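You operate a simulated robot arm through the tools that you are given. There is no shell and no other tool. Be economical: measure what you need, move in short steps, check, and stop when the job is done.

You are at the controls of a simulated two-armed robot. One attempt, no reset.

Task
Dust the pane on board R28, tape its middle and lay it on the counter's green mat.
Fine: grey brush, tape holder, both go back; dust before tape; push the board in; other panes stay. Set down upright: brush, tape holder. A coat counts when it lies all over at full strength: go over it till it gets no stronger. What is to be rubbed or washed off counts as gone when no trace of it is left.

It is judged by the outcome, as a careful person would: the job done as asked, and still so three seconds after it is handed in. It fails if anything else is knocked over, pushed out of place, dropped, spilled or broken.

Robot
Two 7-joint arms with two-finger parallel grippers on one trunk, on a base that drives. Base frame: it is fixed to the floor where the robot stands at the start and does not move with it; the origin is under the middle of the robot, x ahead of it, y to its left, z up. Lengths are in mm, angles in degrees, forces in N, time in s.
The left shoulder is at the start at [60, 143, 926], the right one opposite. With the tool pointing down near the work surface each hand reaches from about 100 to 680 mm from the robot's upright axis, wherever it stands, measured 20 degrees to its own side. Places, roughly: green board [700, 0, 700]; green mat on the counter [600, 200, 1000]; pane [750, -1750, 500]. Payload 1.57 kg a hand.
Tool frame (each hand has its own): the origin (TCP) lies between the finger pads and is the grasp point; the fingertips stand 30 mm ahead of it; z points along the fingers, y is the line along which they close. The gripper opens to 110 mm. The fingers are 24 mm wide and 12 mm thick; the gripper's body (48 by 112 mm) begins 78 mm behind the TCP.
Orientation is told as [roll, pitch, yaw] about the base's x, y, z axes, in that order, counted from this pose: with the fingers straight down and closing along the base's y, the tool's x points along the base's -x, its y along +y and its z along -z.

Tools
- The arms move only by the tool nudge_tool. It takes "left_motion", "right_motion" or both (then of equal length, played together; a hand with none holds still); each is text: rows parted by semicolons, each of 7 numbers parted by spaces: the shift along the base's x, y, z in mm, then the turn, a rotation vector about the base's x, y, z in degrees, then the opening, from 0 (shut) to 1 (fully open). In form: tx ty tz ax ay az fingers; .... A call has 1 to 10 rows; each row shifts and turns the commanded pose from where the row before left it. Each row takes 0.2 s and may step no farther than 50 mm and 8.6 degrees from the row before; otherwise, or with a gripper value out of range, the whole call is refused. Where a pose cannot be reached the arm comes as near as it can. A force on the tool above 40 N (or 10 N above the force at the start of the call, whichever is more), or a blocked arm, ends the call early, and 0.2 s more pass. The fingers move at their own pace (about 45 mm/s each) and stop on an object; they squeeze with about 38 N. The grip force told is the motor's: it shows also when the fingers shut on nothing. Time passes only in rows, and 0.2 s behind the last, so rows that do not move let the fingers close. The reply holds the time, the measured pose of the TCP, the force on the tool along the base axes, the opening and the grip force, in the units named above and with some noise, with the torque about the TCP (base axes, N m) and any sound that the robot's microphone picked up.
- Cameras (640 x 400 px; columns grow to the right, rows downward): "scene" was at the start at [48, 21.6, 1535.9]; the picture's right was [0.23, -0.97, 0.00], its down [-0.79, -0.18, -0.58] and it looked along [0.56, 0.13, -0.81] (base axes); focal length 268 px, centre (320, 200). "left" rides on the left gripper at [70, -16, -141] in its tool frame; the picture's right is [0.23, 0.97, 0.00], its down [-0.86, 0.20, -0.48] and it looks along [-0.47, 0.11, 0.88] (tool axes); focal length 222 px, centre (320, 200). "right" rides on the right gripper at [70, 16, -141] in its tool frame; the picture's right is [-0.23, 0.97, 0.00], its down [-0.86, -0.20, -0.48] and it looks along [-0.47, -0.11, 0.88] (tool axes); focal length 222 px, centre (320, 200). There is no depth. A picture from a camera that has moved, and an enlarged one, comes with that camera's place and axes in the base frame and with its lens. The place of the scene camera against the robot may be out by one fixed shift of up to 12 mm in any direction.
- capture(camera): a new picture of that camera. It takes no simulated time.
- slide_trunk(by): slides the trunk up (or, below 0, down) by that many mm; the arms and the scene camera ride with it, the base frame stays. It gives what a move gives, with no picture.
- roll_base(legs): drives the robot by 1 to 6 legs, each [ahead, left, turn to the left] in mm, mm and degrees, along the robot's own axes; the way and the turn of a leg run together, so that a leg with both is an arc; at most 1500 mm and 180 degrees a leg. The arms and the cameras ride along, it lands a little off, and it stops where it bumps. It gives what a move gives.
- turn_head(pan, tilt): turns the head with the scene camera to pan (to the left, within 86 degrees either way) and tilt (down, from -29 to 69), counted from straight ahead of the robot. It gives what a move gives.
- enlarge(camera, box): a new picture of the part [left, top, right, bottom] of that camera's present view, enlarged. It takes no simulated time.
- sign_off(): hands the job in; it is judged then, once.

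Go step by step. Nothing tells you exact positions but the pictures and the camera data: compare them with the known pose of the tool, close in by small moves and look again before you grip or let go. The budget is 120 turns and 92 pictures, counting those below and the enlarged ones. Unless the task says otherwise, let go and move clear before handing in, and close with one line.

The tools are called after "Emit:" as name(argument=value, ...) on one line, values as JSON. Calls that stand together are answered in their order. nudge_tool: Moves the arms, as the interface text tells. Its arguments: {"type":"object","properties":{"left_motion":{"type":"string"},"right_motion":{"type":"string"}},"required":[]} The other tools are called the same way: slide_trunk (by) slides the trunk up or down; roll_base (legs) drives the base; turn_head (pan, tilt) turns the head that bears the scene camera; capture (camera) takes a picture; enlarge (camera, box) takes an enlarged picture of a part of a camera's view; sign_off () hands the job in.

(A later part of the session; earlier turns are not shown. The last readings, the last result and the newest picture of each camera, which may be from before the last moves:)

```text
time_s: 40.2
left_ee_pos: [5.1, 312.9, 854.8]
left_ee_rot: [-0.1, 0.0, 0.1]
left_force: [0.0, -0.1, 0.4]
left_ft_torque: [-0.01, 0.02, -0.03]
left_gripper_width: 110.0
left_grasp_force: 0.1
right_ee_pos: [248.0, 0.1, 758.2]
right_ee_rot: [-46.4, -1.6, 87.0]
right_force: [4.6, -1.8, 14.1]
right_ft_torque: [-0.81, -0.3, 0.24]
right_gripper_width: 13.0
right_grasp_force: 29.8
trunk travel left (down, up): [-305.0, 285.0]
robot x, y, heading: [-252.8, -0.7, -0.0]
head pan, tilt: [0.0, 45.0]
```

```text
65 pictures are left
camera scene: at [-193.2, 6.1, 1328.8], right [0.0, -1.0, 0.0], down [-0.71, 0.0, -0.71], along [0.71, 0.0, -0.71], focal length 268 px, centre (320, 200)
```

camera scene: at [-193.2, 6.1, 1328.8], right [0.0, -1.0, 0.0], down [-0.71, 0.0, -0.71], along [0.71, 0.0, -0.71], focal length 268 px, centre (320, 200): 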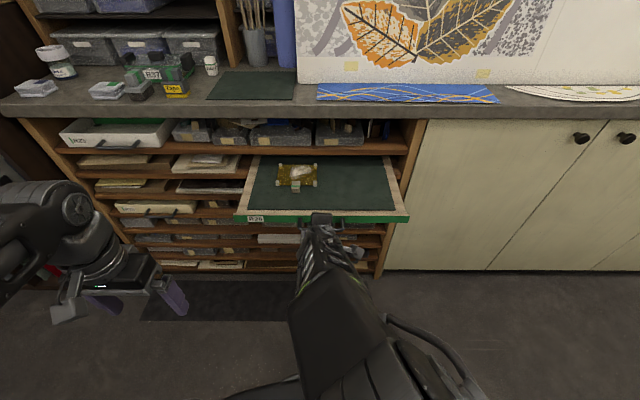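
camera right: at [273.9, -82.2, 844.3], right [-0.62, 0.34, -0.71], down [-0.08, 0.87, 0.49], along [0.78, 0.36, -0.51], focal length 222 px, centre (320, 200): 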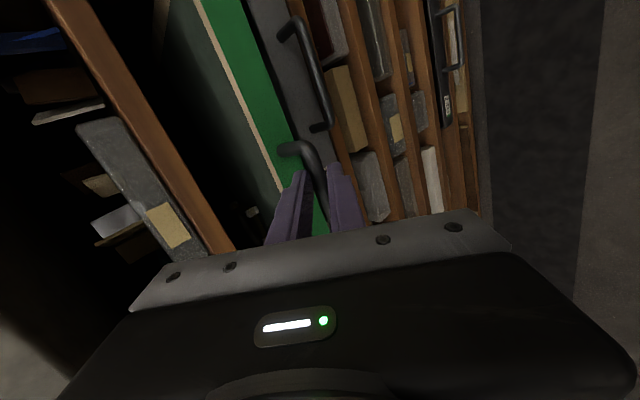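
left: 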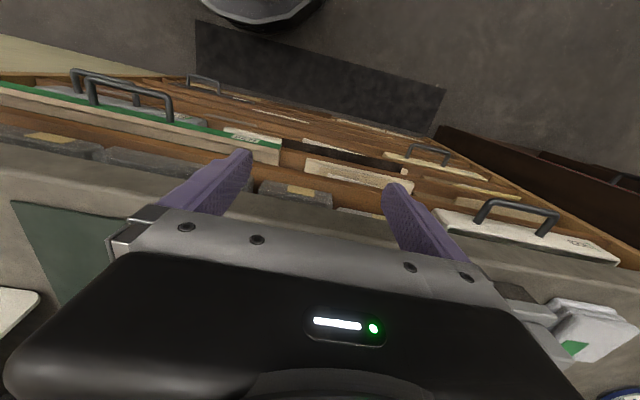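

Emit:
enlarge(camera="scene", box=[230, 140, 420, 259])

Emit:
enlarge(camera="scene", box=[10, 30, 310, 140])

```text
3.36 times, centred on (325, 200) of scene
camera zoom: at [-193.2, 6.1, 1328.8], right [0.0, -1.0, 0.0], down [-0.71, 0.0, -0.71], along [0.71, 0.0, -0.71], focal length 901 px, centre (303, 202)
```

zoom: 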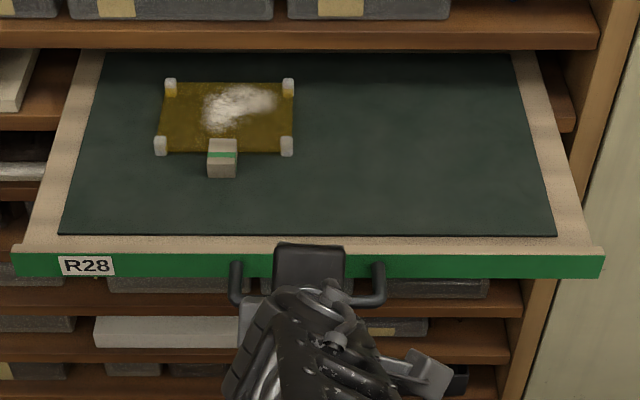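

```text
2.13 times, centred on (160, 85) of scene
camera zoom: at [-193.2, 6.1, 1328.8], right [0.0, -1.0, 0.0], down [-0.71, 0.0, -0.71], along [0.71, 0.0, -0.71], focal length 572 px, centre (661, 445)
```

zoom: 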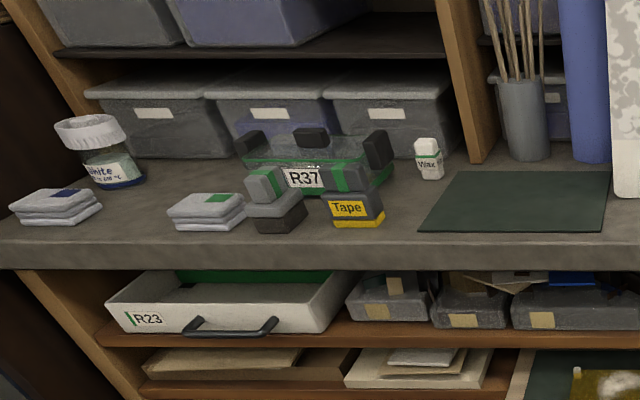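

R28 is now out far enough to see the amber pane, dusty white, with four corner pads and a grip knob at its front edge near [401, 78]. I'll loosen the grip slightly, using the lower finger as a catch, to see whether the board stays level.

Emit:
nudge_tool(right_motion="0 0 0 0 0 0 0.2;0 0 0 0 0 0 0.2;0 0 0 0 0 0 0.2")

Emit:
capture(camera="right")

Emit:
enlarge(camera="scene", box=[230, 140, 420, 259])

```text
time_s: 41.0
left_ee_pos: [5.8, 313.2, 855.0]
left_ee_rot: [0.0, 0.1, 0.2]
left_force: [-1.0, 0.3, -0.2]
left_ft_torque: [0.0, 0.01, -0.04]
left_gripper_width: 110.2
left_grasp_force: 0.0
right_ee_pos: [247.6, -1.7, 757.5]
right_ee_rot: [-46.4, -1.6, 87.0]
right_force: [0.3, -0.3, -0.2]
right_ft_torque: [-0.03, -0.01, -0.01]
right_gripper_width: 22.1
right_grasp_force: 0.0
trunk travel left (down, up): [-305.0, 285.0]
robot x, y, heading: [-250.7, 0.7, 0.3]
head pan, tilt: [0.0, 45.0]
```

```text
62 pictures are left
camera right: at [130.5, -66.2, 842.3], right [-0.66, 0.28, -0.7], down [-0.16, 0.85, 0.5], along [0.73, 0.44, -0.51], focal length 222 px, centre (320, 200)
```

right: 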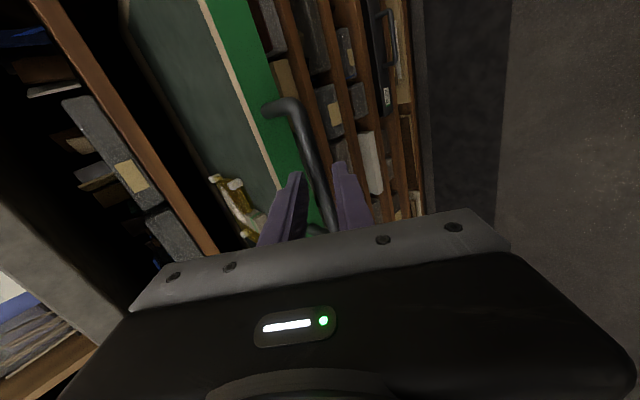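

```text
3.36 times, centred on (325, 200) of scene
camera zoom: at [-192.6, 6.2, 1328.7], right [0.0, -1.0, 0.0], down [-0.71, 0.0, -0.71], along [0.71, 0.0, -0.71], focal length 901 px, centre (303, 202)
```

zoom: 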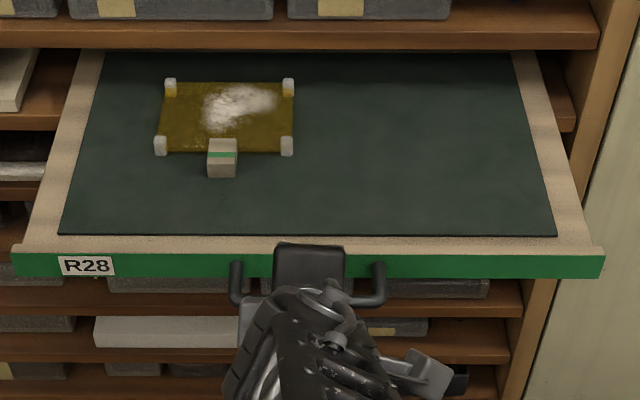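

The board stays level on its own. I'll back the right hand off the bar along its axis, then raise it clear.

Emit:
nudge_tool(right_motion="0 0 0 0 0 0 0.4;-8 0 8 0 0 0 0.4;-10 0 10 0 0 0 0.4;-12 0 12 0 0 0 0.4;-10 0 20 0 0 0 0.4;0 0 30 0 0 0 0.4;0 0 30 0 0 0 0.4;0 -10 40 0 0 0 0.4;0 -30 30 0 0 0 0.4;0 -40 0 0 0 0 0.4")

Emit:
capture(camera="scene")

```text
time_s: 43.2
left_ee_pos: [5.3, 313.3, 855.2]
left_ee_rot: [0.0, 0.0, 0.2]
left_force: [0.4, -0.1, 1.0]
left_ft_torque: [0.02, 0.0, -0.01]
left_gripper_width: 109.9
left_grasp_force: 0.1
right_ee_pos: [205.6, -81.3, 937.1]
right_ee_rot: [-46.4, -1.6, 87.1]
right_force: [-0.2, -0.6, 0.2]
right_ft_torque: [0.03, 0.0, 0.04]
right_gripper_width: 44.2
right_grasp_force: 0.0
trunk travel left (down, up): [-305.0, 285.0]
robot x, y, heading: [-254.6, -0.6, 0.4]
head pan, tilt: [0.0, 45.0]
```

```text
60 pictures are left
camera scene: at [-192.7, 5.9, 1328.7], right [0.0, -1.0, 0.0], down [-0.71, 0.0, -0.71], along [0.71, 0.0, -0.71], focal length 268 px, centre (320, 200)
```

scene: 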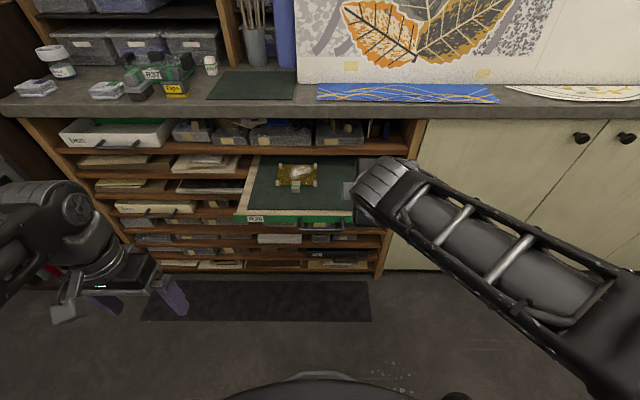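

The right hand is clear. I'll drive 100 mm forward and bring the left hand above the knob.

Emit:
roll_base(legs=[[100, 0, 0]])

Emit:
nudge_tool(left_motion="40 -20 15 0 0 0 0.6;40 -20 15 0 0 0 0.6;40 -25 0 0 0 0 0.6;40 -25 0 0 0 0 0.6;35 -30 0 0 0 0 0.6;35 -30 0 0 0 0 0.6;35 -30 0 0 0 0 0.6;20 -30 0 0 0 0 0.6;0 -20 0 0 0 0 0.6;0 0 0 0 0 0 0.6", right_motion="0 -40 0 0 0 0 0.4;0 -40 0 0 0 0 0.4;0 0 0 0 0 0 0.4;0 0 0 0 0 0 0.4;0 0 0 0 0 0 0.4;0 0 0 0 0 0 0.4;0 0 0 0 0 0 0.4;0 0 0 0 0 0 0.4;0 0 0 0 0 0 0.4;0 0 0 0 0 0 0.4")

Emit:
capture(camera="left")

Emit:
capture(camera="scene")

```text
time_s: 44.3
left_ee_pos: [107.2, 312.4, 854.2]
left_ee_rot: [0.0, 0.1, 0.0]
left_force: [0.1, -0.3, 0.1]
left_ft_torque: [-0.02, 0.0, -0.05]
left_gripper_width: 110.2
left_grasp_force: 0.1
right_ee_pos: [307.4, -84.0, 936.9]
right_ee_rot: [-46.3, -1.6, 87.0]
right_force: [-0.4, 0.2, -0.3]
right_ft_torque: [-0.04, 0.01, 0.0]
right_gripper_width: 43.8
right_grasp_force: 0.1
trunk travel left (down, up): [-305.0, 285.0]
robot x, y, heading: [-148.2, -0.5, -0.2]
head pan, tilt: [0.0, 45.0]
```

```text
time_s: 46.5
left_ee_pos: [353.6, 127.9, 885.2]
left_ee_rot: [-0.1, -0.1, 0.1]
left_force: [0.0, 0.2, 0.4]
left_ft_torque: [-0.01, 0.03, 0.02]
left_gripper_width: 66.5
left_grasp_force: 0.0
left hand out of reach, approached as far as the arm can: row 7, 8
right_ee_pos: [306.1, -165.3, 935.4]
right_ee_rot: [-46.4, -1.7, 87.0]
right_force: [-0.2, -1.1, 0.3]
right_ft_torque: [0.03, -0.01, 0.05]
right_gripper_width: 44.1
right_grasp_force: 0.0
trunk travel left (down, up): [-305.0, 285.0]
robot x, y, heading: [-153.6, 0.7, 0.1]
head pan, tilt: [0.0, 45.0]
```

```text
59 pictures are left
camera left: at [284.4, 110.6, 1026.9], right [-0.23, 0.97, 0.0], down [0.85, 0.2, 0.48], along [0.47, 0.11, -0.88], focal length 222 px, centre (320, 200)
```

left: 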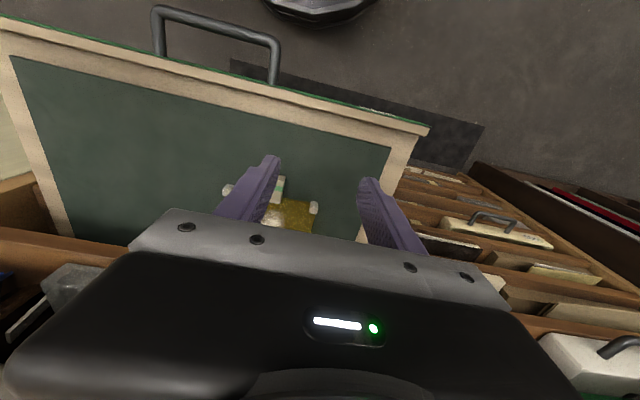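

```text
58 pictures are left
camera scene: at [-91.3, 6.0, 1328.8], right [0.0, -1.0, 0.0], down [-0.71, 0.0, -0.71], along [0.71, 0.0, -0.71], focal length 268 px, centre (320, 200)
```

scene: 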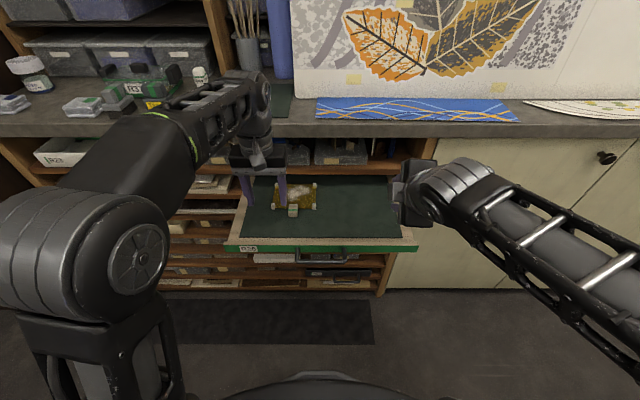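

The arm is near its reach limit at this height, so I'll raise the trunk 150 mm. Then I'll move the left hand over the knob near [405, 85, 795].

Emit:
slide_trunk(by=150)

Emit:
nudge_tool(left_motion="10 -10 -40 0 0 0 0.6;20 -18 -40 0 0 0 0.6;21 -15 -40 0 0 0 0.6;0 0 -40 0 0 0 0.6;0 0 0 0 0 0 0.6")

Emit:
capture(camera="left")

```text
time_s: 48.3
left_ee_pos: [352.9, 128.1, 1034.5]
left_ee_rot: [0.0, -0.1, 0.1]
left_force: [0.7, 0.2, 0.6]
left_ft_torque: [-0.01, -0.03, -0.02]
left_gripper_width: 66.0
left_grasp_force: 0.0
right_ee_pos: [305.0, -164.3, 1086.6]
right_ee_rot: [-46.2, -1.7, 86.8]
right_force: [0.8, 0.2, 0.2]
right_ft_torque: [0.01, 0.01, 0.03]
right_gripper_width: 43.9
right_grasp_force: 0.1
trunk travel left (down, up): [-455.0, 135.0]
robot x, y, heading: [-147.7, 3.6, 0.2]
head pan, tilt: [0.0, 45.0]
```

```text
time_s: 49.5
left_ee_pos: [404.2, 86.2, 874.8]
left_ee_rot: [0.0, -0.1, 0.1]
left_force: [1.0, 0.5, 0.5]
left_ft_torque: [-0.01, -0.03, 0.02]
left_gripper_width: 66.1
left_grasp_force: 0.0
right_ee_pos: [306.2, -163.4, 1086.5]
right_ee_rot: [-46.5, -1.6, 86.8]
right_force: [0.3, 0.4, -0.3]
right_ft_torque: [-0.01, 0.0, 0.0]
right_gripper_width: 43.9
right_grasp_force: 0.1
trunk travel left (down, up): [-455.0, 135.0]
robot x, y, heading: [-149.8, -0.4, 0.1]
head pan, tilt: [0.0, 45.0]
```

```text
57 pictures are left
camera left: at [334.6, 69.0, 1016.4], right [-0.23, 0.97, 0.0], down [0.85, 0.2, 0.48], along [0.47, 0.11, -0.88], focal length 222 px, centre (320, 200)
```

left: 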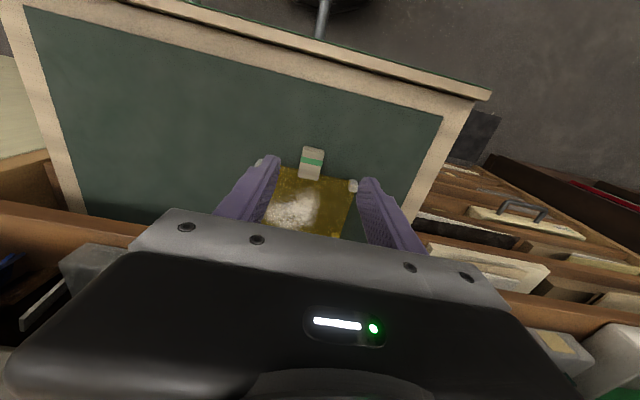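

Emit:
enlarge(camera="left", box=[250, 130, 378, 240])

```text
3.64 times, centred on (314, 185) of left
camera zoom: at [334.6, 69.0, 1016.4], right [-0.23, 0.97, 0.0], down [0.85, 0.2, 0.48], along [0.47, 0.11, -0.88], focal length 808 px, centre (342, 254)
```

zoom: 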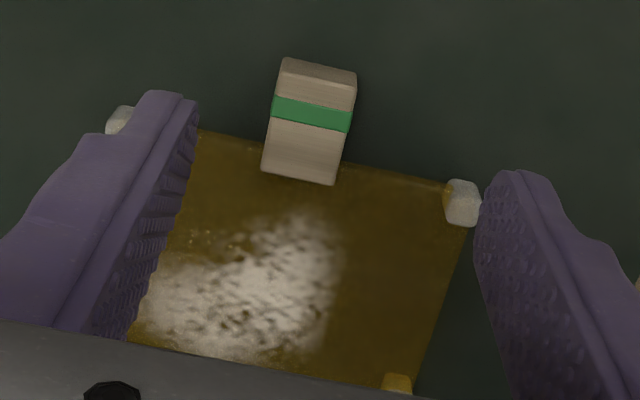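

The knob is about 26 mm wide, at x 401–432 and y ≈ 78. I'll narrow the fingers to clear the corner pads, centre over its front part, and descend with force watch.

Emit:
nudge_tool(left_motion="6 -8 0 0 0 0 0.42;0 0 -20 0 0 0 0.42;0 0 -20 0 0 0 0.42;0 0 -10 0 0 0 0.42;0 0 0 0 0 0 0.42")

Emit:
enlarge(camera="left", box=[230, 100, 390, 240])

Emit:
enlarge(camera="scene", box=[220, 190, 380, 290])

```text
time_s: 50.7
left_ee_pos: [408.9, 78.7, 825.6]
left_ee_rot: [0.0, -0.1, 0.1]
left_force: [-0.7, -0.3, -1.0]
left_ft_torque: [0.02, 0.0, 0.02]
left_gripper_width: 46.6
left_grasp_force: 0.1
right_ee_pos: [306.1, -165.3, 1086.1]
right_ee_rot: [-46.3, -1.6, 86.9]
right_force: [-0.3, 0.0, 0.5]
right_ft_torque: [-0.03, 0.03, 0.03]
right_gripper_width: 43.9
right_grasp_force: 0.1
trunk travel left (down, up): [-455.0, 135.0]
robot x, y, heading: [-151.0, -0.9, 0.0]
head pan, tilt: [0.0, 45.0]
```

```text
2.86 times, centred on (310, 170) of left
camera zoom: at [340.0, 61.4, 966.6], right [-0.23, 0.97, 0.0], down [0.85, 0.2, 0.48], along [0.47, 0.11, -0.88], focal length 635 px, centre (349, 286)
```

zoom: 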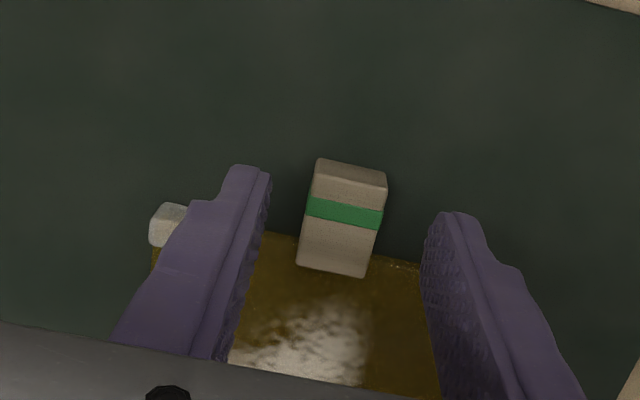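

```text
4.00 times, centred on (300, 240) of scene
camera zoom: at [-91.2, 6.3, 1478.7], right [0.0, -1.0, 0.0], down [-0.71, 0.0, -0.71], along [0.71, 0.0, -0.71], focal length 1072 px, centre (400, 40)
```

zoom: 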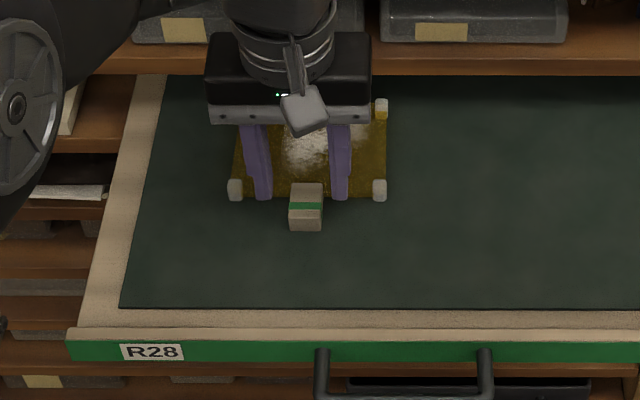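

The knob is centred between the fingers. I'll descend in small steps.

Emit:
nudge_tool(left_motion="0 0 -6 0 0 0 0.42;1 0 -6 0 0 0 0.42;1 0 -4 0 0 0 0.42;0 0 -4 0 0 0 0.42;0 0 0 0 0 0 0.42")

Emit:
enlarge(camera="left", box=[230, 100, 390, 240])

Emit:
enlarge(camera="scene", box=[255, 210, 335, 260])

```text
time_s: 51.9
left_ee_pos: [412.3, 76.6, 805.1]
left_ee_rot: [0.1, 0.0, 0.0]
left_force: [-0.2, -0.2, 0.8]
left_ft_torque: [0.01, 0.01, -0.01]
left_gripper_width: 46.2
left_grasp_force: 0.0
right_ee_pos: [306.6, -163.7, 1085.9]
right_ee_rot: [-46.4, -1.6, 87.0]
right_force: [-0.7, -0.8, -0.4]
right_ft_torque: [-0.01, -0.01, -0.01]
right_gripper_width: 44.0
right_grasp_force: 0.1
trunk travel left (down, up): [-455.0, 135.0]
robot x, y, heading: [-151.5, 2.2, 0.2]
head pan, tilt: [0.0, 45.0]
```

```text
2.86 times, centred on (310, 170) of left
camera zoom: at [343.2, 60.4, 946.6], right [-0.23, 0.97, 0.0], down [0.85, 0.2, 0.48], along [0.47, 0.11, -0.88], focal length 635 px, centre (349, 286)
```

zoom: 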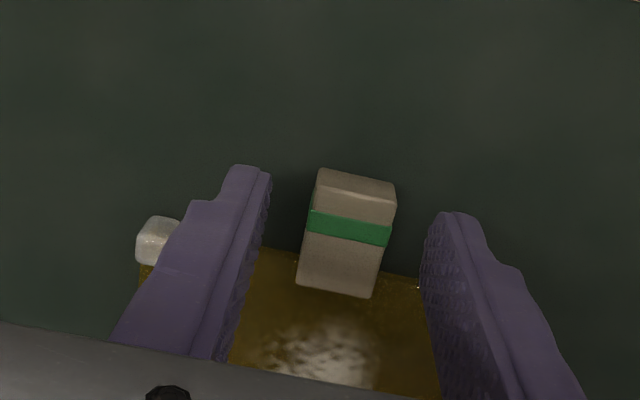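

```text
8.00 times, centred on (295, 235) of scene
camera zoom: at [-91.2, 6.3, 1478.7], right [0.0, -1.0, 0.0], down [-0.71, 0.0, -0.71], along [0.71, 0.0, -0.71], focal length 2145 px, centre (520, -80)
```

zoom: 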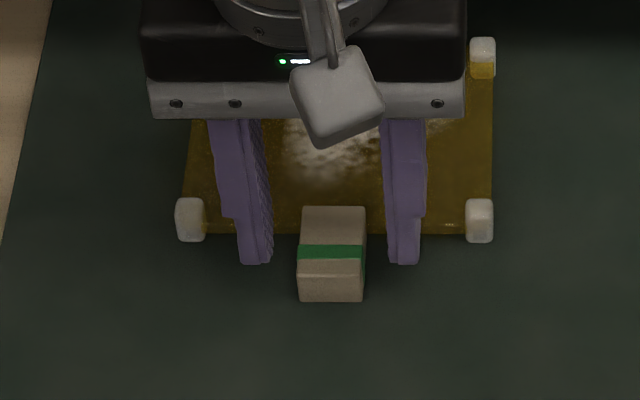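

Emit:
nudge_tool(left_motion="-1 0 -4 0 0 0 0.42;0 0 -3 0 0 0 0.42;0 0 -3 0 0 0 0.42;0 0 -2 0 0 0 0.42;0 0 0 0 0 0 0.42")

Emit:
enlarge(camera="left", box=[230, 100, 390, 240])

```text
time_s: 53.1
left_ee_pos: [410.8, 76.6, 792.7]
left_ee_rot: [0.0, -0.1, 0.1]
left_force: [0.4, 1.0, -1.0]
left_ft_torque: [0.04, 0.01, 0.01]
left_gripper_width: 46.4
left_grasp_force: 0.1
right_ee_pos: [307.5, -164.6, 1085.8]
right_ee_rot: [-46.4, -1.6, 86.9]
right_force: [-0.3, 0.6, -0.6]
right_ft_torque: [-0.02, -0.01, -0.01]
right_gripper_width: 43.9
right_grasp_force: 0.1
trunk travel left (down, up): [-455.0, 135.0]
robot x, y, heading: [-152.3, -0.5, 0.2]
head pan, tilt: [0.0, 45.0]
```

```text
2.86 times, centred on (310, 170) of left
camera zoom: at [342.5, 60.2, 934.6], right [-0.23, 0.97, 0.0], down [0.85, 0.2, 0.48], along [0.47, 0.11, -0.88], focal length 635 px, centre (349, 286)
```

zoom: 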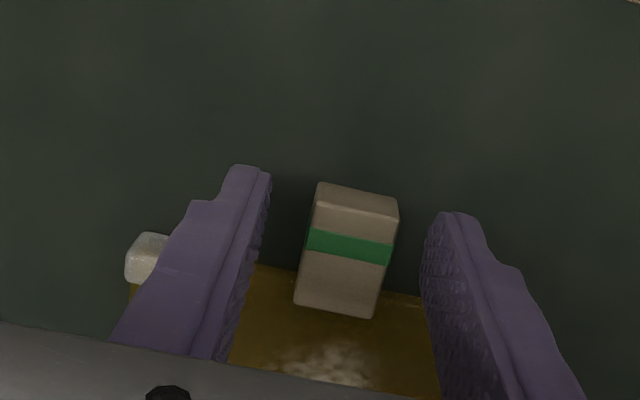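

Emit:
nudge_tool(left_motion="0 0 -2 0 0 0 0.42;0 0 -2 0 0 0 0.42;0 0 -2 0 0 0 0.42;0 0 -2 0 0 0 0.42;0 0 0 0 0 0 0.42")

```text
time_s: 54.3
left_ee_pos: [411.6, 76.5, 784.8]
left_ee_rot: [0.0, 0.0, 0.0]
left_force: [0.7, 0.2, 0.7]
left_ft_torque: [0.03, -0.01, -0.01]
left_gripper_width: 46.2
left_grasp_force: 0.0
right_ee_pos: [306.1, -164.0, 1086.8]
right_ee_rot: [-46.3, -1.6, 86.9]
right_force: [0.0, -0.3, -0.4]
right_ft_torque: [0.01, 0.03, 0.01]
right_gripper_width: 44.1
right_grasp_force: 0.1
trunk travel left (down, up): [-455.0, 135.0]
robot x, y, heading: [-150.6, 0.2, 0.1]
head pan, tilt: [0.0, 45.0]
```

Emit:
nudge_tool(left_motion="0 0 -2 0 0 0 0.42;0 0 -2 0 0 0 0.42;0 0 -2 0 0 0 0.42;0 0 0 0 0 0 0.42")

Emit:
enlarge(camera="left", box=[230, 100, 390, 240])

Emit:
enlarge(camera="scene", box=[255, 210, 335, 260])

```text
time_s: 55.3
left_ee_pos: [412.3, 76.4, 778.1]
left_ee_rot: [-0.1, -0.1, 0.1]
left_force: [0.3, 0.7, 0.4]
left_ft_torque: [0.01, 0.0, -0.04]
left_gripper_width: 46.0
left_grasp_force: 0.1
right_ee_pos: [306.0, -163.4, 1085.2]
right_ee_rot: [-46.4, -1.6, 87.0]
right_force: [-0.4, 0.2, 0.1]
right_ft_torque: [-0.04, 0.03, -0.01]
right_gripper_width: 44.1
right_grasp_force: 0.2
trunk travel left (down, up): [-455.0, 135.0]
robot x, y, heading: [-150.4, -0.3, -0.1]
head pan, tilt: [0.0, 45.0]
```

```text
2.86 times, centred on (310, 170) of left
camera zoom: at [342.6, 59.7, 920.5], right [-0.23, 0.97, 0.0], down [0.85, 0.2, 0.48], along [0.47, 0.11, -0.88], focal length 635 px, centre (349, 286)
```

zoom: 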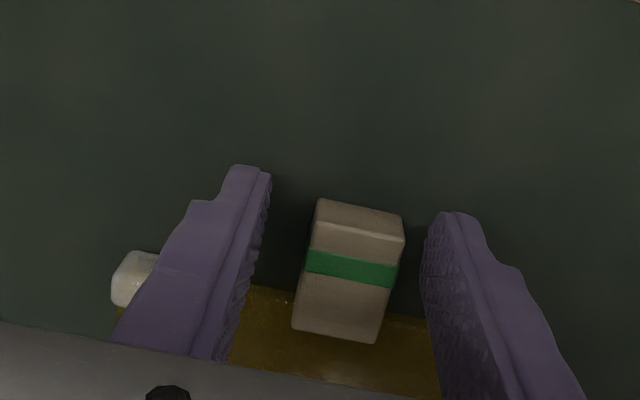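

```text
8.00 times, centred on (295, 235) of scene
camera zoom: at [-91.2, 6.3, 1478.7], right [0.0, -1.0, 0.0], down [-0.71, 0.0, -0.71], along [0.71, 0.0, -0.71], focal length 2145 px, centre (520, -80)
```

zoom: 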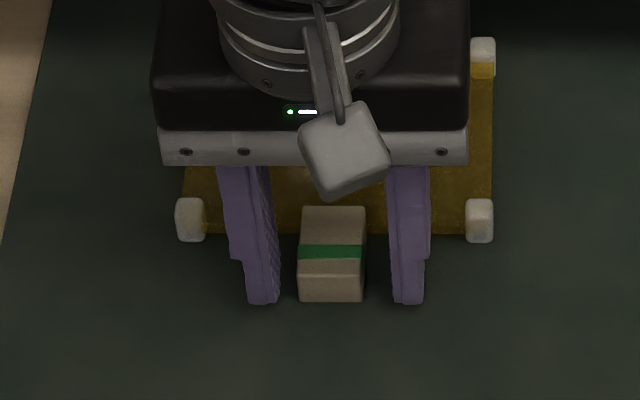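

The fingertips are level with the knob's base. Closing on it now.

Emit:
nudge_tool(left_motion="0 0 0 0 0 0 0;0 0 0 0 0 0 0;0 0 0 0 0 0 0")

Emit:
nudge_tool(left_motion="0 0 3 0 0 0 0;0 0 5 0 0 0 0;0 0 8 0 0 0 0;0 0 0 0 0 0 0")

Emit:
enlarge(camera="scene", box=[220, 170, 380, 270])

```text
time_s: 56.1
left_ee_pos: [411.7, 75.9, 778.8]
left_ee_rot: [0.0, -0.1, 0.1]
left_force: [1.8, 1.1, 0.9]
left_ft_torque: [0.0, -0.11, 0.07]
left_gripper_width: 25.6
left_grasp_force: 28.5
right_ee_pos: [306.0, -164.0, 1087.4]
right_ee_rot: [-46.5, -1.6, 86.9]
right_force: [-0.2, -0.4, 0.7]
right_ft_torque: [0.02, 0.01, -0.02]
right_gripper_width: 44.2
right_grasp_force: 0.0
trunk travel left (down, up): [-455.0, 135.0]
robot x, y, heading: [-150.3, 0.2, 0.1]
head pan, tilt: [0.0, 45.0]
```

```text
time_s: 57.1
left_ee_pos: [412.2, 76.2, 794.4]
left_ee_rot: [0.0, 0.1, 0.2]
left_force: [0.3, 0.0, -0.5]
left_ft_torque: [0.01, 0.08, -0.01]
left_gripper_width: 25.1
left_grasp_force: 37.0
right_ee_pos: [306.5, -164.0, 1086.2]
right_ee_rot: [-46.3, -1.6, 86.9]
right_force: [0.0, 0.0, -0.1]
right_ft_torque: [-0.01, 0.01, -0.01]
right_gripper_width: 44.1
right_grasp_force: 0.0
trunk travel left (down, up): [-455.0, 135.0]
robot x, y, heading: [-154.2, -1.7, -0.0]
head pan, tilt: [0.0, 45.0]
```

```text
4.00 times, centred on (300, 220) of scene
camera zoom: at [-91.0, 6.3, 1478.7], right [0.0, -1.0, 0.0], down [-0.71, 0.0, -0.71], along [0.71, 0.0, -0.71], focal length 1072 px, centre (400, 120)
```

zoom: 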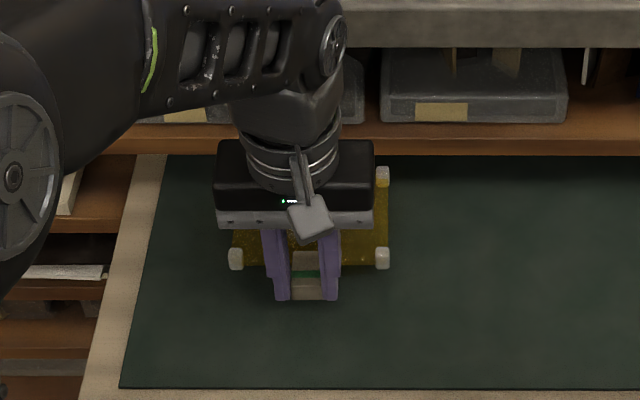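

The pane appears to be gripped and lifted. I'll draw it out from under the shelf toward me, then check.

Emit:
nudge_tool(left_motion="-10 0 4 0 0 0 0;-20 0 0 0 0 0 0;-20 0 0 0 0 0 0;-20 0 0 0 0 0 0;-20 0 10 0 0 0 0;0 0 20 0 0 0 0;0 0 20 0 0 0 0;0 0 0 0 0 0 0")

Emit:
capture(camera="scene")

Emit:
capture(camera="left")

```text
time_s: 58.9
left_ee_pos: [321.3, 76.9, 848.1]
left_ee_rot: [0.0, 0.0, 0.1]
left_force: [-0.4, 0.1, -0.9]
left_ft_torque: [0.01, 0.04, 0.01]
left_gripper_width: 25.1
left_grasp_force: 36.6
right_ee_pos: [306.5, -164.0, 1085.8]
right_ee_rot: [-46.3, -1.6, 86.9]
right_force: [-0.3, 0.2, -0.9]
right_ft_torque: [0.03, 0.03, 0.03]
right_gripper_width: 44.2
right_grasp_force: 0.0
trunk travel left (down, up): [-455.0, 135.0]
robot x, y, heading: [-150.0, 1.7, -0.2]
head pan, tilt: [0.0, 45.0]
```

```text
47 pictures are left
camera scene: at [-91.1, 6.3, 1478.7], right [0.0, -1.0, 0.0], down [-0.71, 0.0, -0.71], along [0.71, 0.0, -0.71], focal length 268 px, centre (320, 200)
```

scene: 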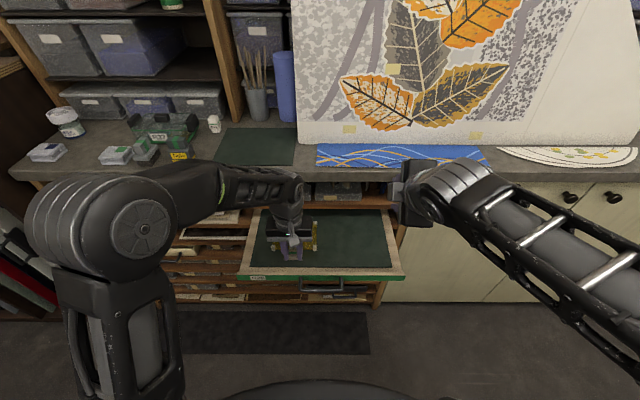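

```text
46 pictures are left
camera left: at [252.6, 60.2, 990.3], right [-0.23, 0.97, 0.0], down [0.85, 0.2, 0.48], along [0.47, 0.11, -0.88], focal length 222 px, centre (320, 200)
```

left: 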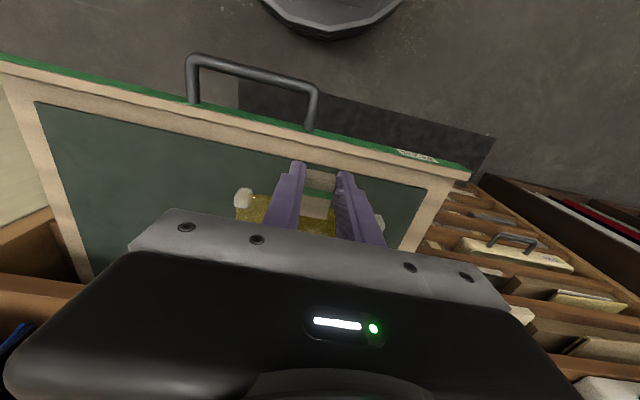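

The pane is held securely. I'll tuck the left hand back with it and return to the posture in which I had the handle, so the right hand can push the board in.

Emit:
nudge_tool(left_motion="0 0 40 0 0 0 0;-27 29 19 0 0 0 0;-27 29 19 0 0 0 0;-27 29 19 0 0 0 0;-27 29 19 0 0 0 0;-27 29 19 0 0 0 0;-27 29 19 0 0 0 0;-27 29 0 0 0 0 0;-27 29 0 0 0 0 0;0 0 0 0 0 0 0")

Emit:
roll_base(legs=[[-100, 0, 0]])

Emit:
slide_trunk(by=-150)

Emit:
nudge_tool(right_motion="0 40 0 0 0 0 0.3;0 40 0 0 0 0 0.3;0 40 -10 0 0 0 0.3;0 36 -30 0 0 0 0.3;0 6 -40 0 0 0 0.3;0 0 -20 0 0 0 0.3;0 0 0 0 0 0 0.3")

Emit:
capture(camera="right")

```text
time_s: 61.1
left_ee_pos: [103.7, 310.1, 1001.0]
left_ee_rot: [0.1, 0.0, 0.2]
left_force: [0.5, 0.9, -1.0]
left_ft_torque: [0.02, 0.05, 0.02]
left_gripper_width: 25.1
left_grasp_force: 36.6
right_ee_pos: [305.9, -164.7, 1085.3]
right_ee_rot: [-46.3, -1.6, 87.0]
right_force: [0.2, -0.2, -0.3]
right_ft_torque: [0.03, -0.03, 0.0]
right_gripper_width: 44.0
right_grasp_force: 0.0
trunk travel left (down, up): [-455.0, 135.0]
robot x, y, heading: [-153.6, 2.8, 0.2]
head pan, tilt: [0.0, 45.0]
```

```text
time_s: 62.2
left_ee_pos: [1.6, 309.8, 1002.5]
left_ee_rot: [-0.1, -0.1, 0.0]
left_force: [-0.6, 0.0, -1.2]
left_ft_torque: [-0.03, 0.05, 0.0]
left_gripper_width: 25.4
left_grasp_force: 36.8
right_ee_pos: [204.0, -165.3, 1086.6]
right_ee_rot: [-46.4, -1.6, 86.8]
right_force: [-0.4, 0.5, 0.0]
right_ft_torque: [0.02, -0.05, 0.0]
right_gripper_width: 44.1
right_grasp_force: 0.0
trunk travel left (down, up): [-455.0, 135.0]
robot x, y, heading: [-251.4, 3.7, 0.1]
head pan, tilt: [0.0, 45.0]
```

```text
time_s: 64.0
left_ee_pos: [3.2, 308.7, 851.8]
left_ee_rot: [0.0, -0.1, 0.1]
left_force: [-1.0, -1.2, -1.2]
left_ft_torque: [0.02, 0.1, 0.01]
left_gripper_width: 25.3
left_grasp_force: 36.6
right_ee_pos: [204.2, -165.6, 937.3]
right_ee_rot: [-46.4, -1.6, 86.7]
right_force: [-0.5, -0.2, -0.3]
right_ft_torque: [0.02, -0.01, 0.0]
right_gripper_width: 43.9
right_grasp_force: 0.0
trunk travel left (down, up): [-305.0, 285.0]
robot x, y, heading: [-250.7, 2.8, -0.1]
head pan, tilt: [0.0, 45.0]
```

```text
time_s: 65.6
left_ee_pos: [3.6, 310.1, 852.1]
left_ee_rot: [0.0, -0.2, 0.0]
left_force: [0.4, -0.1, -1.3]
left_ft_torque: [0.03, 0.06, -0.01]
left_gripper_width: 25.0
left_grasp_force: 36.3
right_ee_pos: [205.6, -1.0, 833.7]
right_ee_rot: [-46.5, -1.7, 86.8]
right_force: [1.2, 0.3, 0.1]
right_ft_torque: [0.01, -0.02, 0.0]
right_gripper_width: 33.0
right_grasp_force: 0.0
trunk travel left (down, up): [-305.0, 285.0]
robot x, y, heading: [-251.5, 0.4, -0.2]
head pan, tilt: [0.0, 45.0]
```

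```text
45 pictures are left
camera right: at [88.3, -65.8, 919.0], right [-0.66, 0.28, -0.7], down [-0.16, 0.85, 0.5], along [0.74, 0.44, -0.51], focal length 222 px, centre (320, 200)
```

right: 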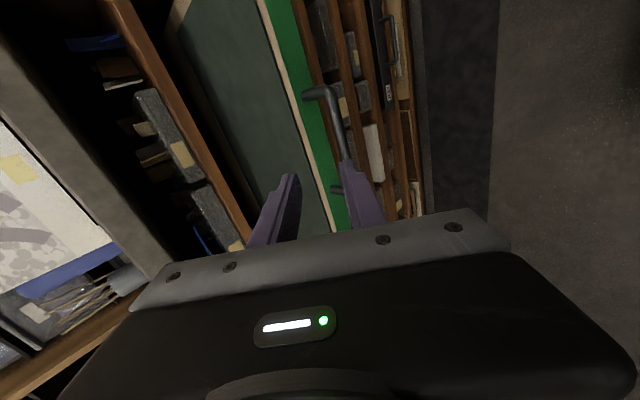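

Emit:
nudge_tool(right_motion="0 0 -20 0 0 0 0.35;0 0 -13 0 0 0 0.35;12 0 -12 0 0 0 0.35;12 0 -12 0 0 0 0.35;10 0 -10 0 0 0 0.35;8 0 -8 0 0 0 0.35;0 0 0 0 0 0 0.35;0 0 0 0 0 0 0;0 0 0 0 0 0 0;0 0 0 0 0 0 0")

Emit:
roll_base(legs=[[20, 0, 0]])

Emit:
roll_base(legs=[[50, 0, 0]])

Emit:
enlarge(camera="scene", box=[200, 120, 440, 270])

```text
time_s: 67.8
left_ee_pos: [4.0, 309.7, 851.9]
left_ee_rot: [0.0, -0.1, 0.0]
left_force: [-0.6, -0.8, -0.9]
left_ft_torque: [0.0, 0.09, 0.01]
left_gripper_width: 24.9
left_grasp_force: 36.6
right_ee_pos: [246.4, -3.3, 759.2]
right_ee_rot: [-46.1, -1.6, 86.8]
right_force: [-4.7, 1.7, -14.3]
right_ft_torque: [-0.29, 0.35, 0.54]
right_gripper_width: 13.3
right_grasp_force: 26.0
trunk travel left (down, up): [-305.0, 285.0]
robot x, y, heading: [-253.7, -1.2, 0.2]
head pan, tilt: [0.0, 45.0]
```

```text
time_s: 68.6
left_ee_pos: [23.5, 309.0, 852.1]
left_ee_rot: [-0.2, 0.0, 0.2]
left_force: [-0.5, -1.0, -1.1]
left_ft_torque: [0.0, 0.08, -0.01]
left_gripper_width: 25.2
left_grasp_force: 36.5
right_ee_pos: [267.0, -1.2, 759.4]
right_ee_rot: [-46.2, -1.5, 86.8]
right_force: [-3.2, 2.8, -24.6]
right_ft_torque: [-0.44, 0.43, 0.59]
right_gripper_width: 13.1
right_grasp_force: 29.7
trunk travel left (down, up): [-305.0, 285.0]
robot x, y, heading: [-230.8, 0.8, 0.0]
head pan, tilt: [0.0, 45.0]
```

```text
time_s: 69.5
left_ee_pos: [73.9, 309.9, 851.5]
left_ee_rot: [0.1, -0.1, 0.0]
left_force: [-0.7, 0.5, -0.9]
left_ft_torque: [-0.02, 0.07, 0.01]
left_gripper_width: 25.3
left_grasp_force: 36.1
right_ee_pos: [315.6, -2.0, 760.4]
right_ee_rot: [-46.2, -1.5, 87.0]
right_force: [-4.0, 0.0, -7.2]
right_ft_torque: [-0.39, 0.24, 0.64]
right_gripper_width: 12.9
right_grasp_force: 29.8
trunk travel left (down, up): [-305.0, 285.0]
robot x, y, heading: [-183.6, -0.6, 0.1]
head pan, tilt: [0.0, 45.0]
```

```text
2.67 times, centred on (320, 195) of scene
camera zoom: at [-122.5, 6.4, 1328.7], right [0.0, -1.0, 0.0], down [-0.71, 0.0, -0.71], along [0.71, 0.0, -0.71], focal length 715 px, centre (320, 213)
```

zoom: 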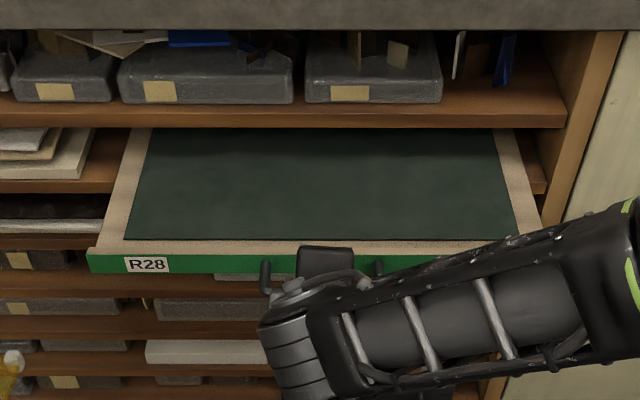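

Emit:
roll_base(legs=[[50, 0, 0]])

Emit:
roll_base(legs=[[50, 0, 0]])

Emit:
roll_base(legs=[[25, 0, 0]])

Emit:
enlarge(camera="scene", box=[220, 150, 420, 275])

```text
time_s: 70.4
left_ee_pos: [124.4, 309.2, 853.0]
left_ee_rot: [0.1, -0.1, -0.1]
left_force: [-0.3, 0.1, -1.4]
left_ft_torque: [-0.02, 0.07, -0.03]
left_gripper_width: 25.4
left_grasp_force: 36.6
right_ee_pos: [365.1, -2.3, 759.4]
right_ee_rot: [-46.1, -1.5, 86.8]
right_force: [-4.6, -1.0, 0.2]
right_ft_torque: [-0.33, 0.08, 0.64]
right_gripper_width: 13.1
right_grasp_force: 30.1
trunk travel left (down, up): [-305.0, 285.0]
robot x, y, heading: [-128.4, -1.2, -0.1]
head pan, tilt: [0.0, 45.0]
```

```text
time_s: 71.3
left_ee_pos: [173.5, 309.1, 852.7]
left_ee_rot: [0.0, 0.0, 0.0]
left_force: [0.8, -0.6, -0.6]
left_ft_torque: [0.0, 0.11, 0.01]
left_gripper_width: 25.2
left_grasp_force: 36.6
right_ee_pos: [414.8, -2.3, 759.6]
right_ee_rot: [-46.1, -1.5, 87.0]
right_force: [-3.5, -2.7, 2.9]
right_ft_torque: [-0.46, 0.06, 0.55]
right_gripper_width: 12.9
right_grasp_force: 29.4
trunk travel left (down, up): [-305.0, 285.0]
robot x, y, heading: [-80.1, 0.4, -0.0]
head pan, tilt: [0.0, 45.0]
```

```text
time_s: 72.2
left_ee_pos: [199.5, 308.2, 852.4]
left_ee_rot: [0.1, -0.2, 0.0]
left_force: [-0.3, -0.5, -1.3]
left_ft_torque: [0.0, 0.06, -0.02]
left_gripper_width: 25.2
left_grasp_force: 36.7
right_ee_pos: [441.6, -2.7, 759.6]
right_ee_rot: [-45.9, -1.4, 86.9]
right_force: [-3.0, -3.2, 3.4]
right_ft_torque: [-0.52, -0.02, 0.55]
right_gripper_width: 12.9
right_grasp_force: 29.3
trunk travel left (down, up): [-305.0, 285.0]
robot x, y, heading: [-53.1, 2.8, -0.2]
head pan, tilt: [0.0, 45.0]
```

```text
3.20 times, centred on (320, 212) of scene
camera zoom: at [2.9, 6.4, 1328.8], right [0.0, -1.0, 0.0], down [-0.71, 0.0, -0.71], along [0.71, 0.0, -0.71], focal length 858 px, centre (320, 160)
```

zoom: 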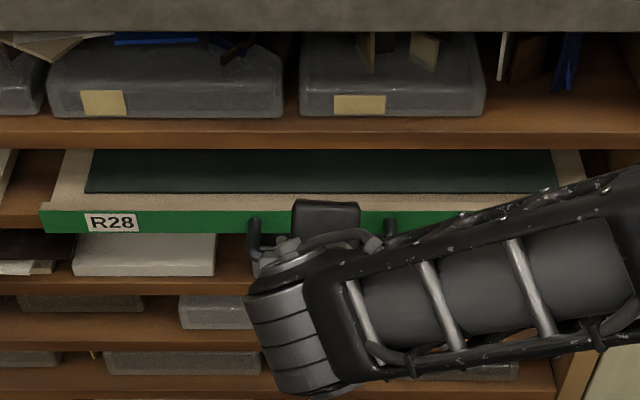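

Nearly in. I'll push the rest in small steps until it meets its stop.

Emit:
nudge_tool(right_motion="4 0 0 0 0 0 0;4 0 0 0 0 0 0;4 0 0 0 0 0 0;0 0 0 0 0 0 0")

Emit:
nudge_tool(right_motion="4 0 0 0 0 0 0;4 0 0 0 0 0 0;4 0 0 0 0 0 0;0 0 0 0 0 0 0")

```text
time_s: 73.2
left_ee_pos: [199.5, 309.5, 852.6]
left_ee_rot: [-0.1, -0.1, 0.0]
left_force: [0.7, -0.2, -1.0]
left_ft_torque: [0.0, 0.09, -0.02]
left_gripper_width: 25.0
left_grasp_force: 36.8
right_ee_pos: [452.9, -2.9, 760.0]
right_ee_rot: [-46.0, -1.5, 86.9]
right_force: [-4.2, 0.5, -2.8]
right_ft_torque: [-0.73, 0.1, 0.31]
right_gripper_width: 12.8
right_grasp_force: 30.1
trunk travel left (down, up): [-305.0, 285.0]
robot x, y, heading: [-54.6, 0.3, 0.2]
head pan, tilt: [0.0, 45.0]
```

```text
time_s: 73.8
left_ee_pos: [197.8, 308.2, 853.4]
left_ee_rot: [-0.1, -0.1, -0.1]
left_force: [-0.2, -0.3, -1.1]
left_ft_torque: [0.03, 0.09, -0.03]
left_gripper_width: 25.3
left_grasp_force: 36.3
right_ee_pos: [456.3, -2.1, 757.7]
right_ee_rot: [-45.5, -1.3, 87.3]
right_force: [-13.7, -5.1, 9.8]
right_ft_torque: [-0.72, 0.08, 0.44]
right_gripper_width: 12.9
right_grasp_force: 29.4
trunk travel left (down, up): [-305.0, 285.0]
robot x, y, heading: [-56.8, -4.3, -0.0]
head pan, tilt: [0.0, 45.0]
stopped in row 3 (right hand): the force on the tool passed its limit at 42 N (the readings are from after the stop); the commanded pose is now the measured one
```

The board met its stop, home at the original position. I'll release the handle, back the right hand off, and raise the trunk.

Emit:
nudge_tool(right_motion="0 0 0 0 0 0 0.4;0 0 0 0 0 0 0.4;-10 0 10 0 0 0 0.4;-12 0 12 0 0 0 0.4;-12 0 12 0 0 0 0.4;-12 0 12 0 0 0 0.4;-15 0 15 0 0 0 0.4;-15 -10 15 0 0 0 0.4;-5 -30 10 0 0 0 0.4;0 -40 0 0 0 0 0.4")

Emit:
roll_base(legs=[[-40, 0, 0]])

Emit:
slide_trunk(by=270)

Emit:
turn_head(pan=15, tilt=45)

Emit:
capture(camera="scene")

```text
time_s: 76.0
left_ee_pos: [198.3, 308.9, 852.5]
left_ee_rot: [0.1, -0.1, 0.1]
left_force: [0.0, 0.5, -1.3]
left_ft_torque: [0.0, 0.08, 0.0]
left_gripper_width: 25.2
left_grasp_force: 36.9
right_ee_pos: [377.6, -82.0, 840.6]
right_ee_rot: [-45.4, -1.4, 87.0]
right_force: [0.4, 0.0, 0.5]
right_ft_torque: [-0.01, -0.01, -0.01]
right_gripper_width: 43.8
right_grasp_force: 0.2
trunk travel left (down, up): [-305.0, 285.0]
robot x, y, heading: [-52.4, -3.3, 0.0]
head pan, tilt: [0.0, 45.0]
```

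```text
time_s: 76.9
left_ee_pos: [157.7, 309.9, 852.2]
left_ee_rot: [-0.1, -0.1, 0.0]
left_force: [0.1, 0.5, -1.0]
left_ft_torque: [0.0, 0.06, -0.05]
left_gripper_width: 25.3
left_grasp_force: 36.3
right_ee_pos: [337.7, -82.1, 840.5]
right_ee_rot: [-45.5, -1.5, 87.2]
right_force: [-0.6, -0.4, -0.9]
right_ft_torque: [0.0, -0.04, 0.0]
right_gripper_width: 44.1
right_grasp_force: 0.2
trunk travel left (down, up): [-305.0, 285.0]
robot x, y, heading: [-97.7, 1.3, -0.1]
head pan, tilt: [0.0, 45.0]
```

```text
time_s: 79.7
left_ee_pos: [159.0, 310.5, 1121.7]
left_ee_rot: [-0.1, -0.1, 0.0]
left_force: [0.0, 0.6, -1.1]
left_ft_torque: [0.0, 0.07, -0.01]
left_gripper_width: 25.0
left_grasp_force: 36.8
right_ee_pos: [338.0, -82.4, 1110.5]
right_ee_rot: [-45.5, -1.4, 87.1]
right_force: [-0.5, 0.4, 0.0]
right_ft_torque: [0.01, 0.04, 0.04]
right_gripper_width: 43.9
right_grasp_force: 0.1
trunk travel left (down, up): [-575.0, 15.0]
robot x, y, heading: [-96.7, 5.8, 0.1]
head pan, tilt: [0.0, 45.0]
```

```text
time_s: 80.5
left_ee_pos: [159.7, 307.9, 1121.6]
left_ee_rot: [-0.2, -0.1, 0.0]
left_force: [-0.5, 0.7, -0.4]
left_ft_torque: [-0.01, 0.06, 0.01]
left_gripper_width: 25.1
left_grasp_force: 36.9
right_ee_pos: [336.1, -81.7, 1111.0]
right_ee_rot: [-45.5, -1.3, 87.2]
right_force: [-0.7, -1.3, 0.4]
right_ft_torque: [0.0, 0.0, 0.04]
right_gripper_width: 43.7
right_grasp_force: 0.1
trunk travel left (down, up): [-575.0, 15.0]
robot x, y, heading: [-94.6, 4.2, 0.0]
head pan, tilt: [15.0, 45.0]
```

```text
42 pictures are left
camera scene: at [-39.7, 27.4, 1598.7], right [0.26, -0.97, 0.0], down [-0.68, -0.18, -0.71], along [0.68, 0.18, -0.71], focal length 268 px, centre (320, 200)
```

scene: 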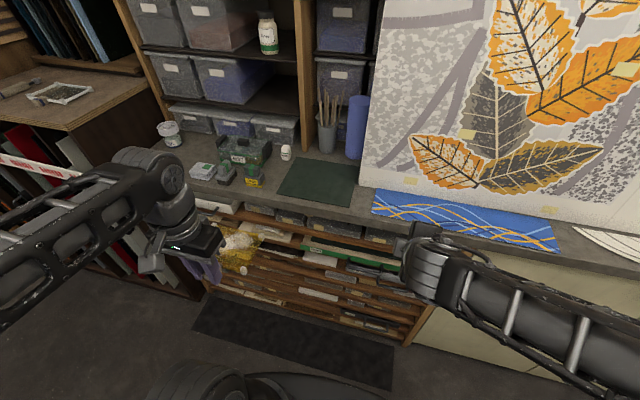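

The board is home and the mat is centred near [628, 203, ~1000]. I'll drive forward 100 mm and carry the pane above the mat.

Emit:
roll_base(legs=[[100, 0, 0]])

Emit:
nudge_tool(left_motion="39 -13 0 0 0 0 0;39 -13 0 0 0 0 0;39 -13 0 0 0 0 0;39 -13 0 0 0 0 0;39 -13 0 0 0 0 0;39 -13 0 0 0 0 0;39 -13 0 0 0 0 0;38 -14 0 0 0 0 0;0 0 0 0 0 0 0")

Emit:
capture(camera="scene")

Emit:
capture(camera="left")

```text
time_s: 81.6
left_ee_pos: [258.5, 308.7, 1121.2]
left_ee_rot: [-0.1, -0.1, 0.0]
left_force: [0.7, -0.2, -1.8]
left_ft_torque: [-0.04, 0.13, -0.01]
left_gripper_width: 25.0
left_grasp_force: 37.3
right_ee_pos: [436.9, -82.3, 1110.2]
right_ee_rot: [-45.4, -1.4, 87.1]
right_force: [0.5, 0.3, -0.2]
right_ft_torque: [0.01, 0.01, -0.01]
right_gripper_width: 44.1
right_grasp_force: 0.0
trunk travel left (down, up): [-575.0, 15.0]
robot x, y, heading: [1.6, -2.2, -0.0]
head pan, tilt: [15.0, 45.0]
```

```text
time_s: 83.6
left_ee_pos: [569.6, 203.9, 1120.6]
left_ee_rot: [-0.2, -0.1, 0.1]
left_force: [-0.1, 0.6, -1.6]
left_ft_torque: [-0.02, 0.09, -0.02]
left_gripper_width: 25.2
left_grasp_force: 36.5
right_ee_pos: [437.0, -80.1, 1111.0]
right_ee_rot: [-45.5, -1.4, 87.1]
right_force: [-0.3, 0.6, -0.1]
right_ft_torque: [-0.02, -0.03, -0.04]
right_gripper_width: 44.0
right_grasp_force: 0.0
trunk travel left (down, up): [-575.0, 15.0]
robot x, y, heading: [6.2, 1.1, -0.0]
head pan, tilt: [15.0, 45.0]
```

```text
41 pictures are left
camera scene: at [58.4, 29.0, 1598.8], right [0.26, -0.97, 0.0], down [-0.68, -0.18, -0.71], along [0.68, 0.18, -0.71], focal length 268 px, centre (320, 200)
```

scene: 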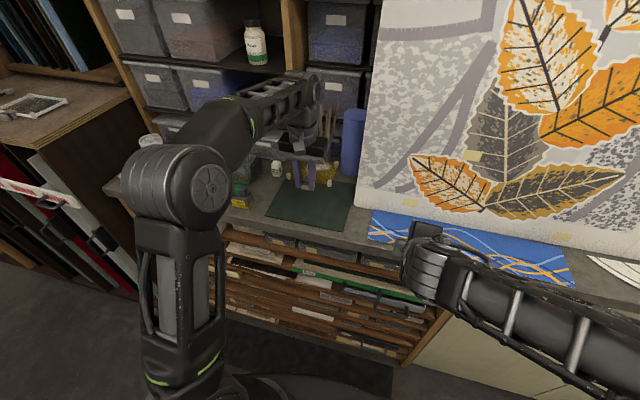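

```text
40 pictures are left
camera left: at [500.0, 187.4, 1262.7], right [-0.23, 0.97, 0.0], down [0.85, 0.2, 0.48], along [0.47, 0.11, -0.88], focal length 222 px, centre (320, 200)
```

left: 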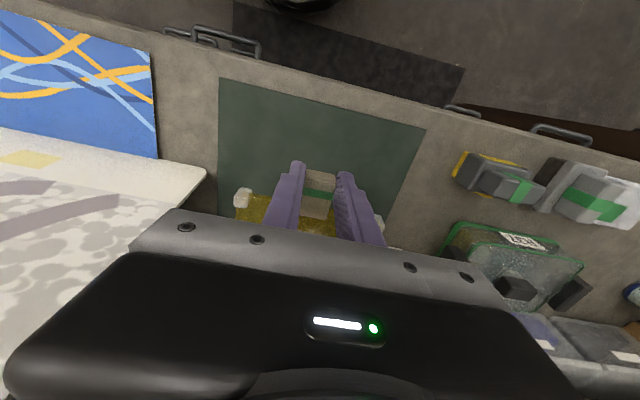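

The pane is over the mat, well inside its edges. I'll lower it, slowing down near contact.

Emit:
nudge_tool(left_motion="0 -2 -30 0 0 0 0;0 -2 -25 0 0 0 0;0 0 -10 0 0 0 0;0 0 -5 0 0 0 0;0 0 -4 0 0 0 0;0 0 -3 0 0 0 0;0 0 -3 0 0 0 0;0 0 0 0 0 0 0")

Emit:
nudge_tool(left_motion="0 0 -2 0 0 0 0;0 0 -2 0 0 0 0;0 0 0 0 0 0 0")

```text
time_s: 85.4
left_ee_pos: [567.6, 200.7, 1041.1]
left_ee_rot: [-0.1, 0.0, 0.0]
left_force: [0.0, 0.6, -1.1]
left_ft_torque: [0.02, 0.1, 0.0]
left_gripper_width: 25.3
left_grasp_force: 36.7
right_ee_pos: [437.3, -81.9, 1111.0]
right_ee_rot: [-45.4, -1.4, 87.1]
right_force: [-0.2, -0.4, 0.0]
right_ft_torque: [0.02, 0.0, -0.01]
right_gripper_width: 44.1
right_grasp_force: 0.1
trunk travel left (down, up): [-575.0, 15.0]
robot x, y, heading: [3.3, 1.4, -0.0]
head pan, tilt: [15.0, 45.0]
```

```text
time_s: 86.2
left_ee_pos: [569.2, 200.8, 1037.3]
left_ee_rot: [-0.2, -0.1, 0.0]
left_force: [-0.4, -0.1, -1.3]
left_ft_torque: [0.02, 0.06, 0.0]
left_gripper_width: 25.1
left_grasp_force: 36.5
right_ee_pos: [437.4, -82.0, 1110.9]
right_ee_rot: [-45.4, -1.4, 87.1]
right_force: [0.8, -0.3, -0.1]
right_ft_torque: [0.03, -0.01, -0.01]
right_gripper_width: 43.9
right_grasp_force: 0.0
trunk travel left (down, up): [-575.0, 15.0]
robot x, y, heading: [6.0, 4.2, 0.1]
head pan, tilt: [15.0, 45.0]
```

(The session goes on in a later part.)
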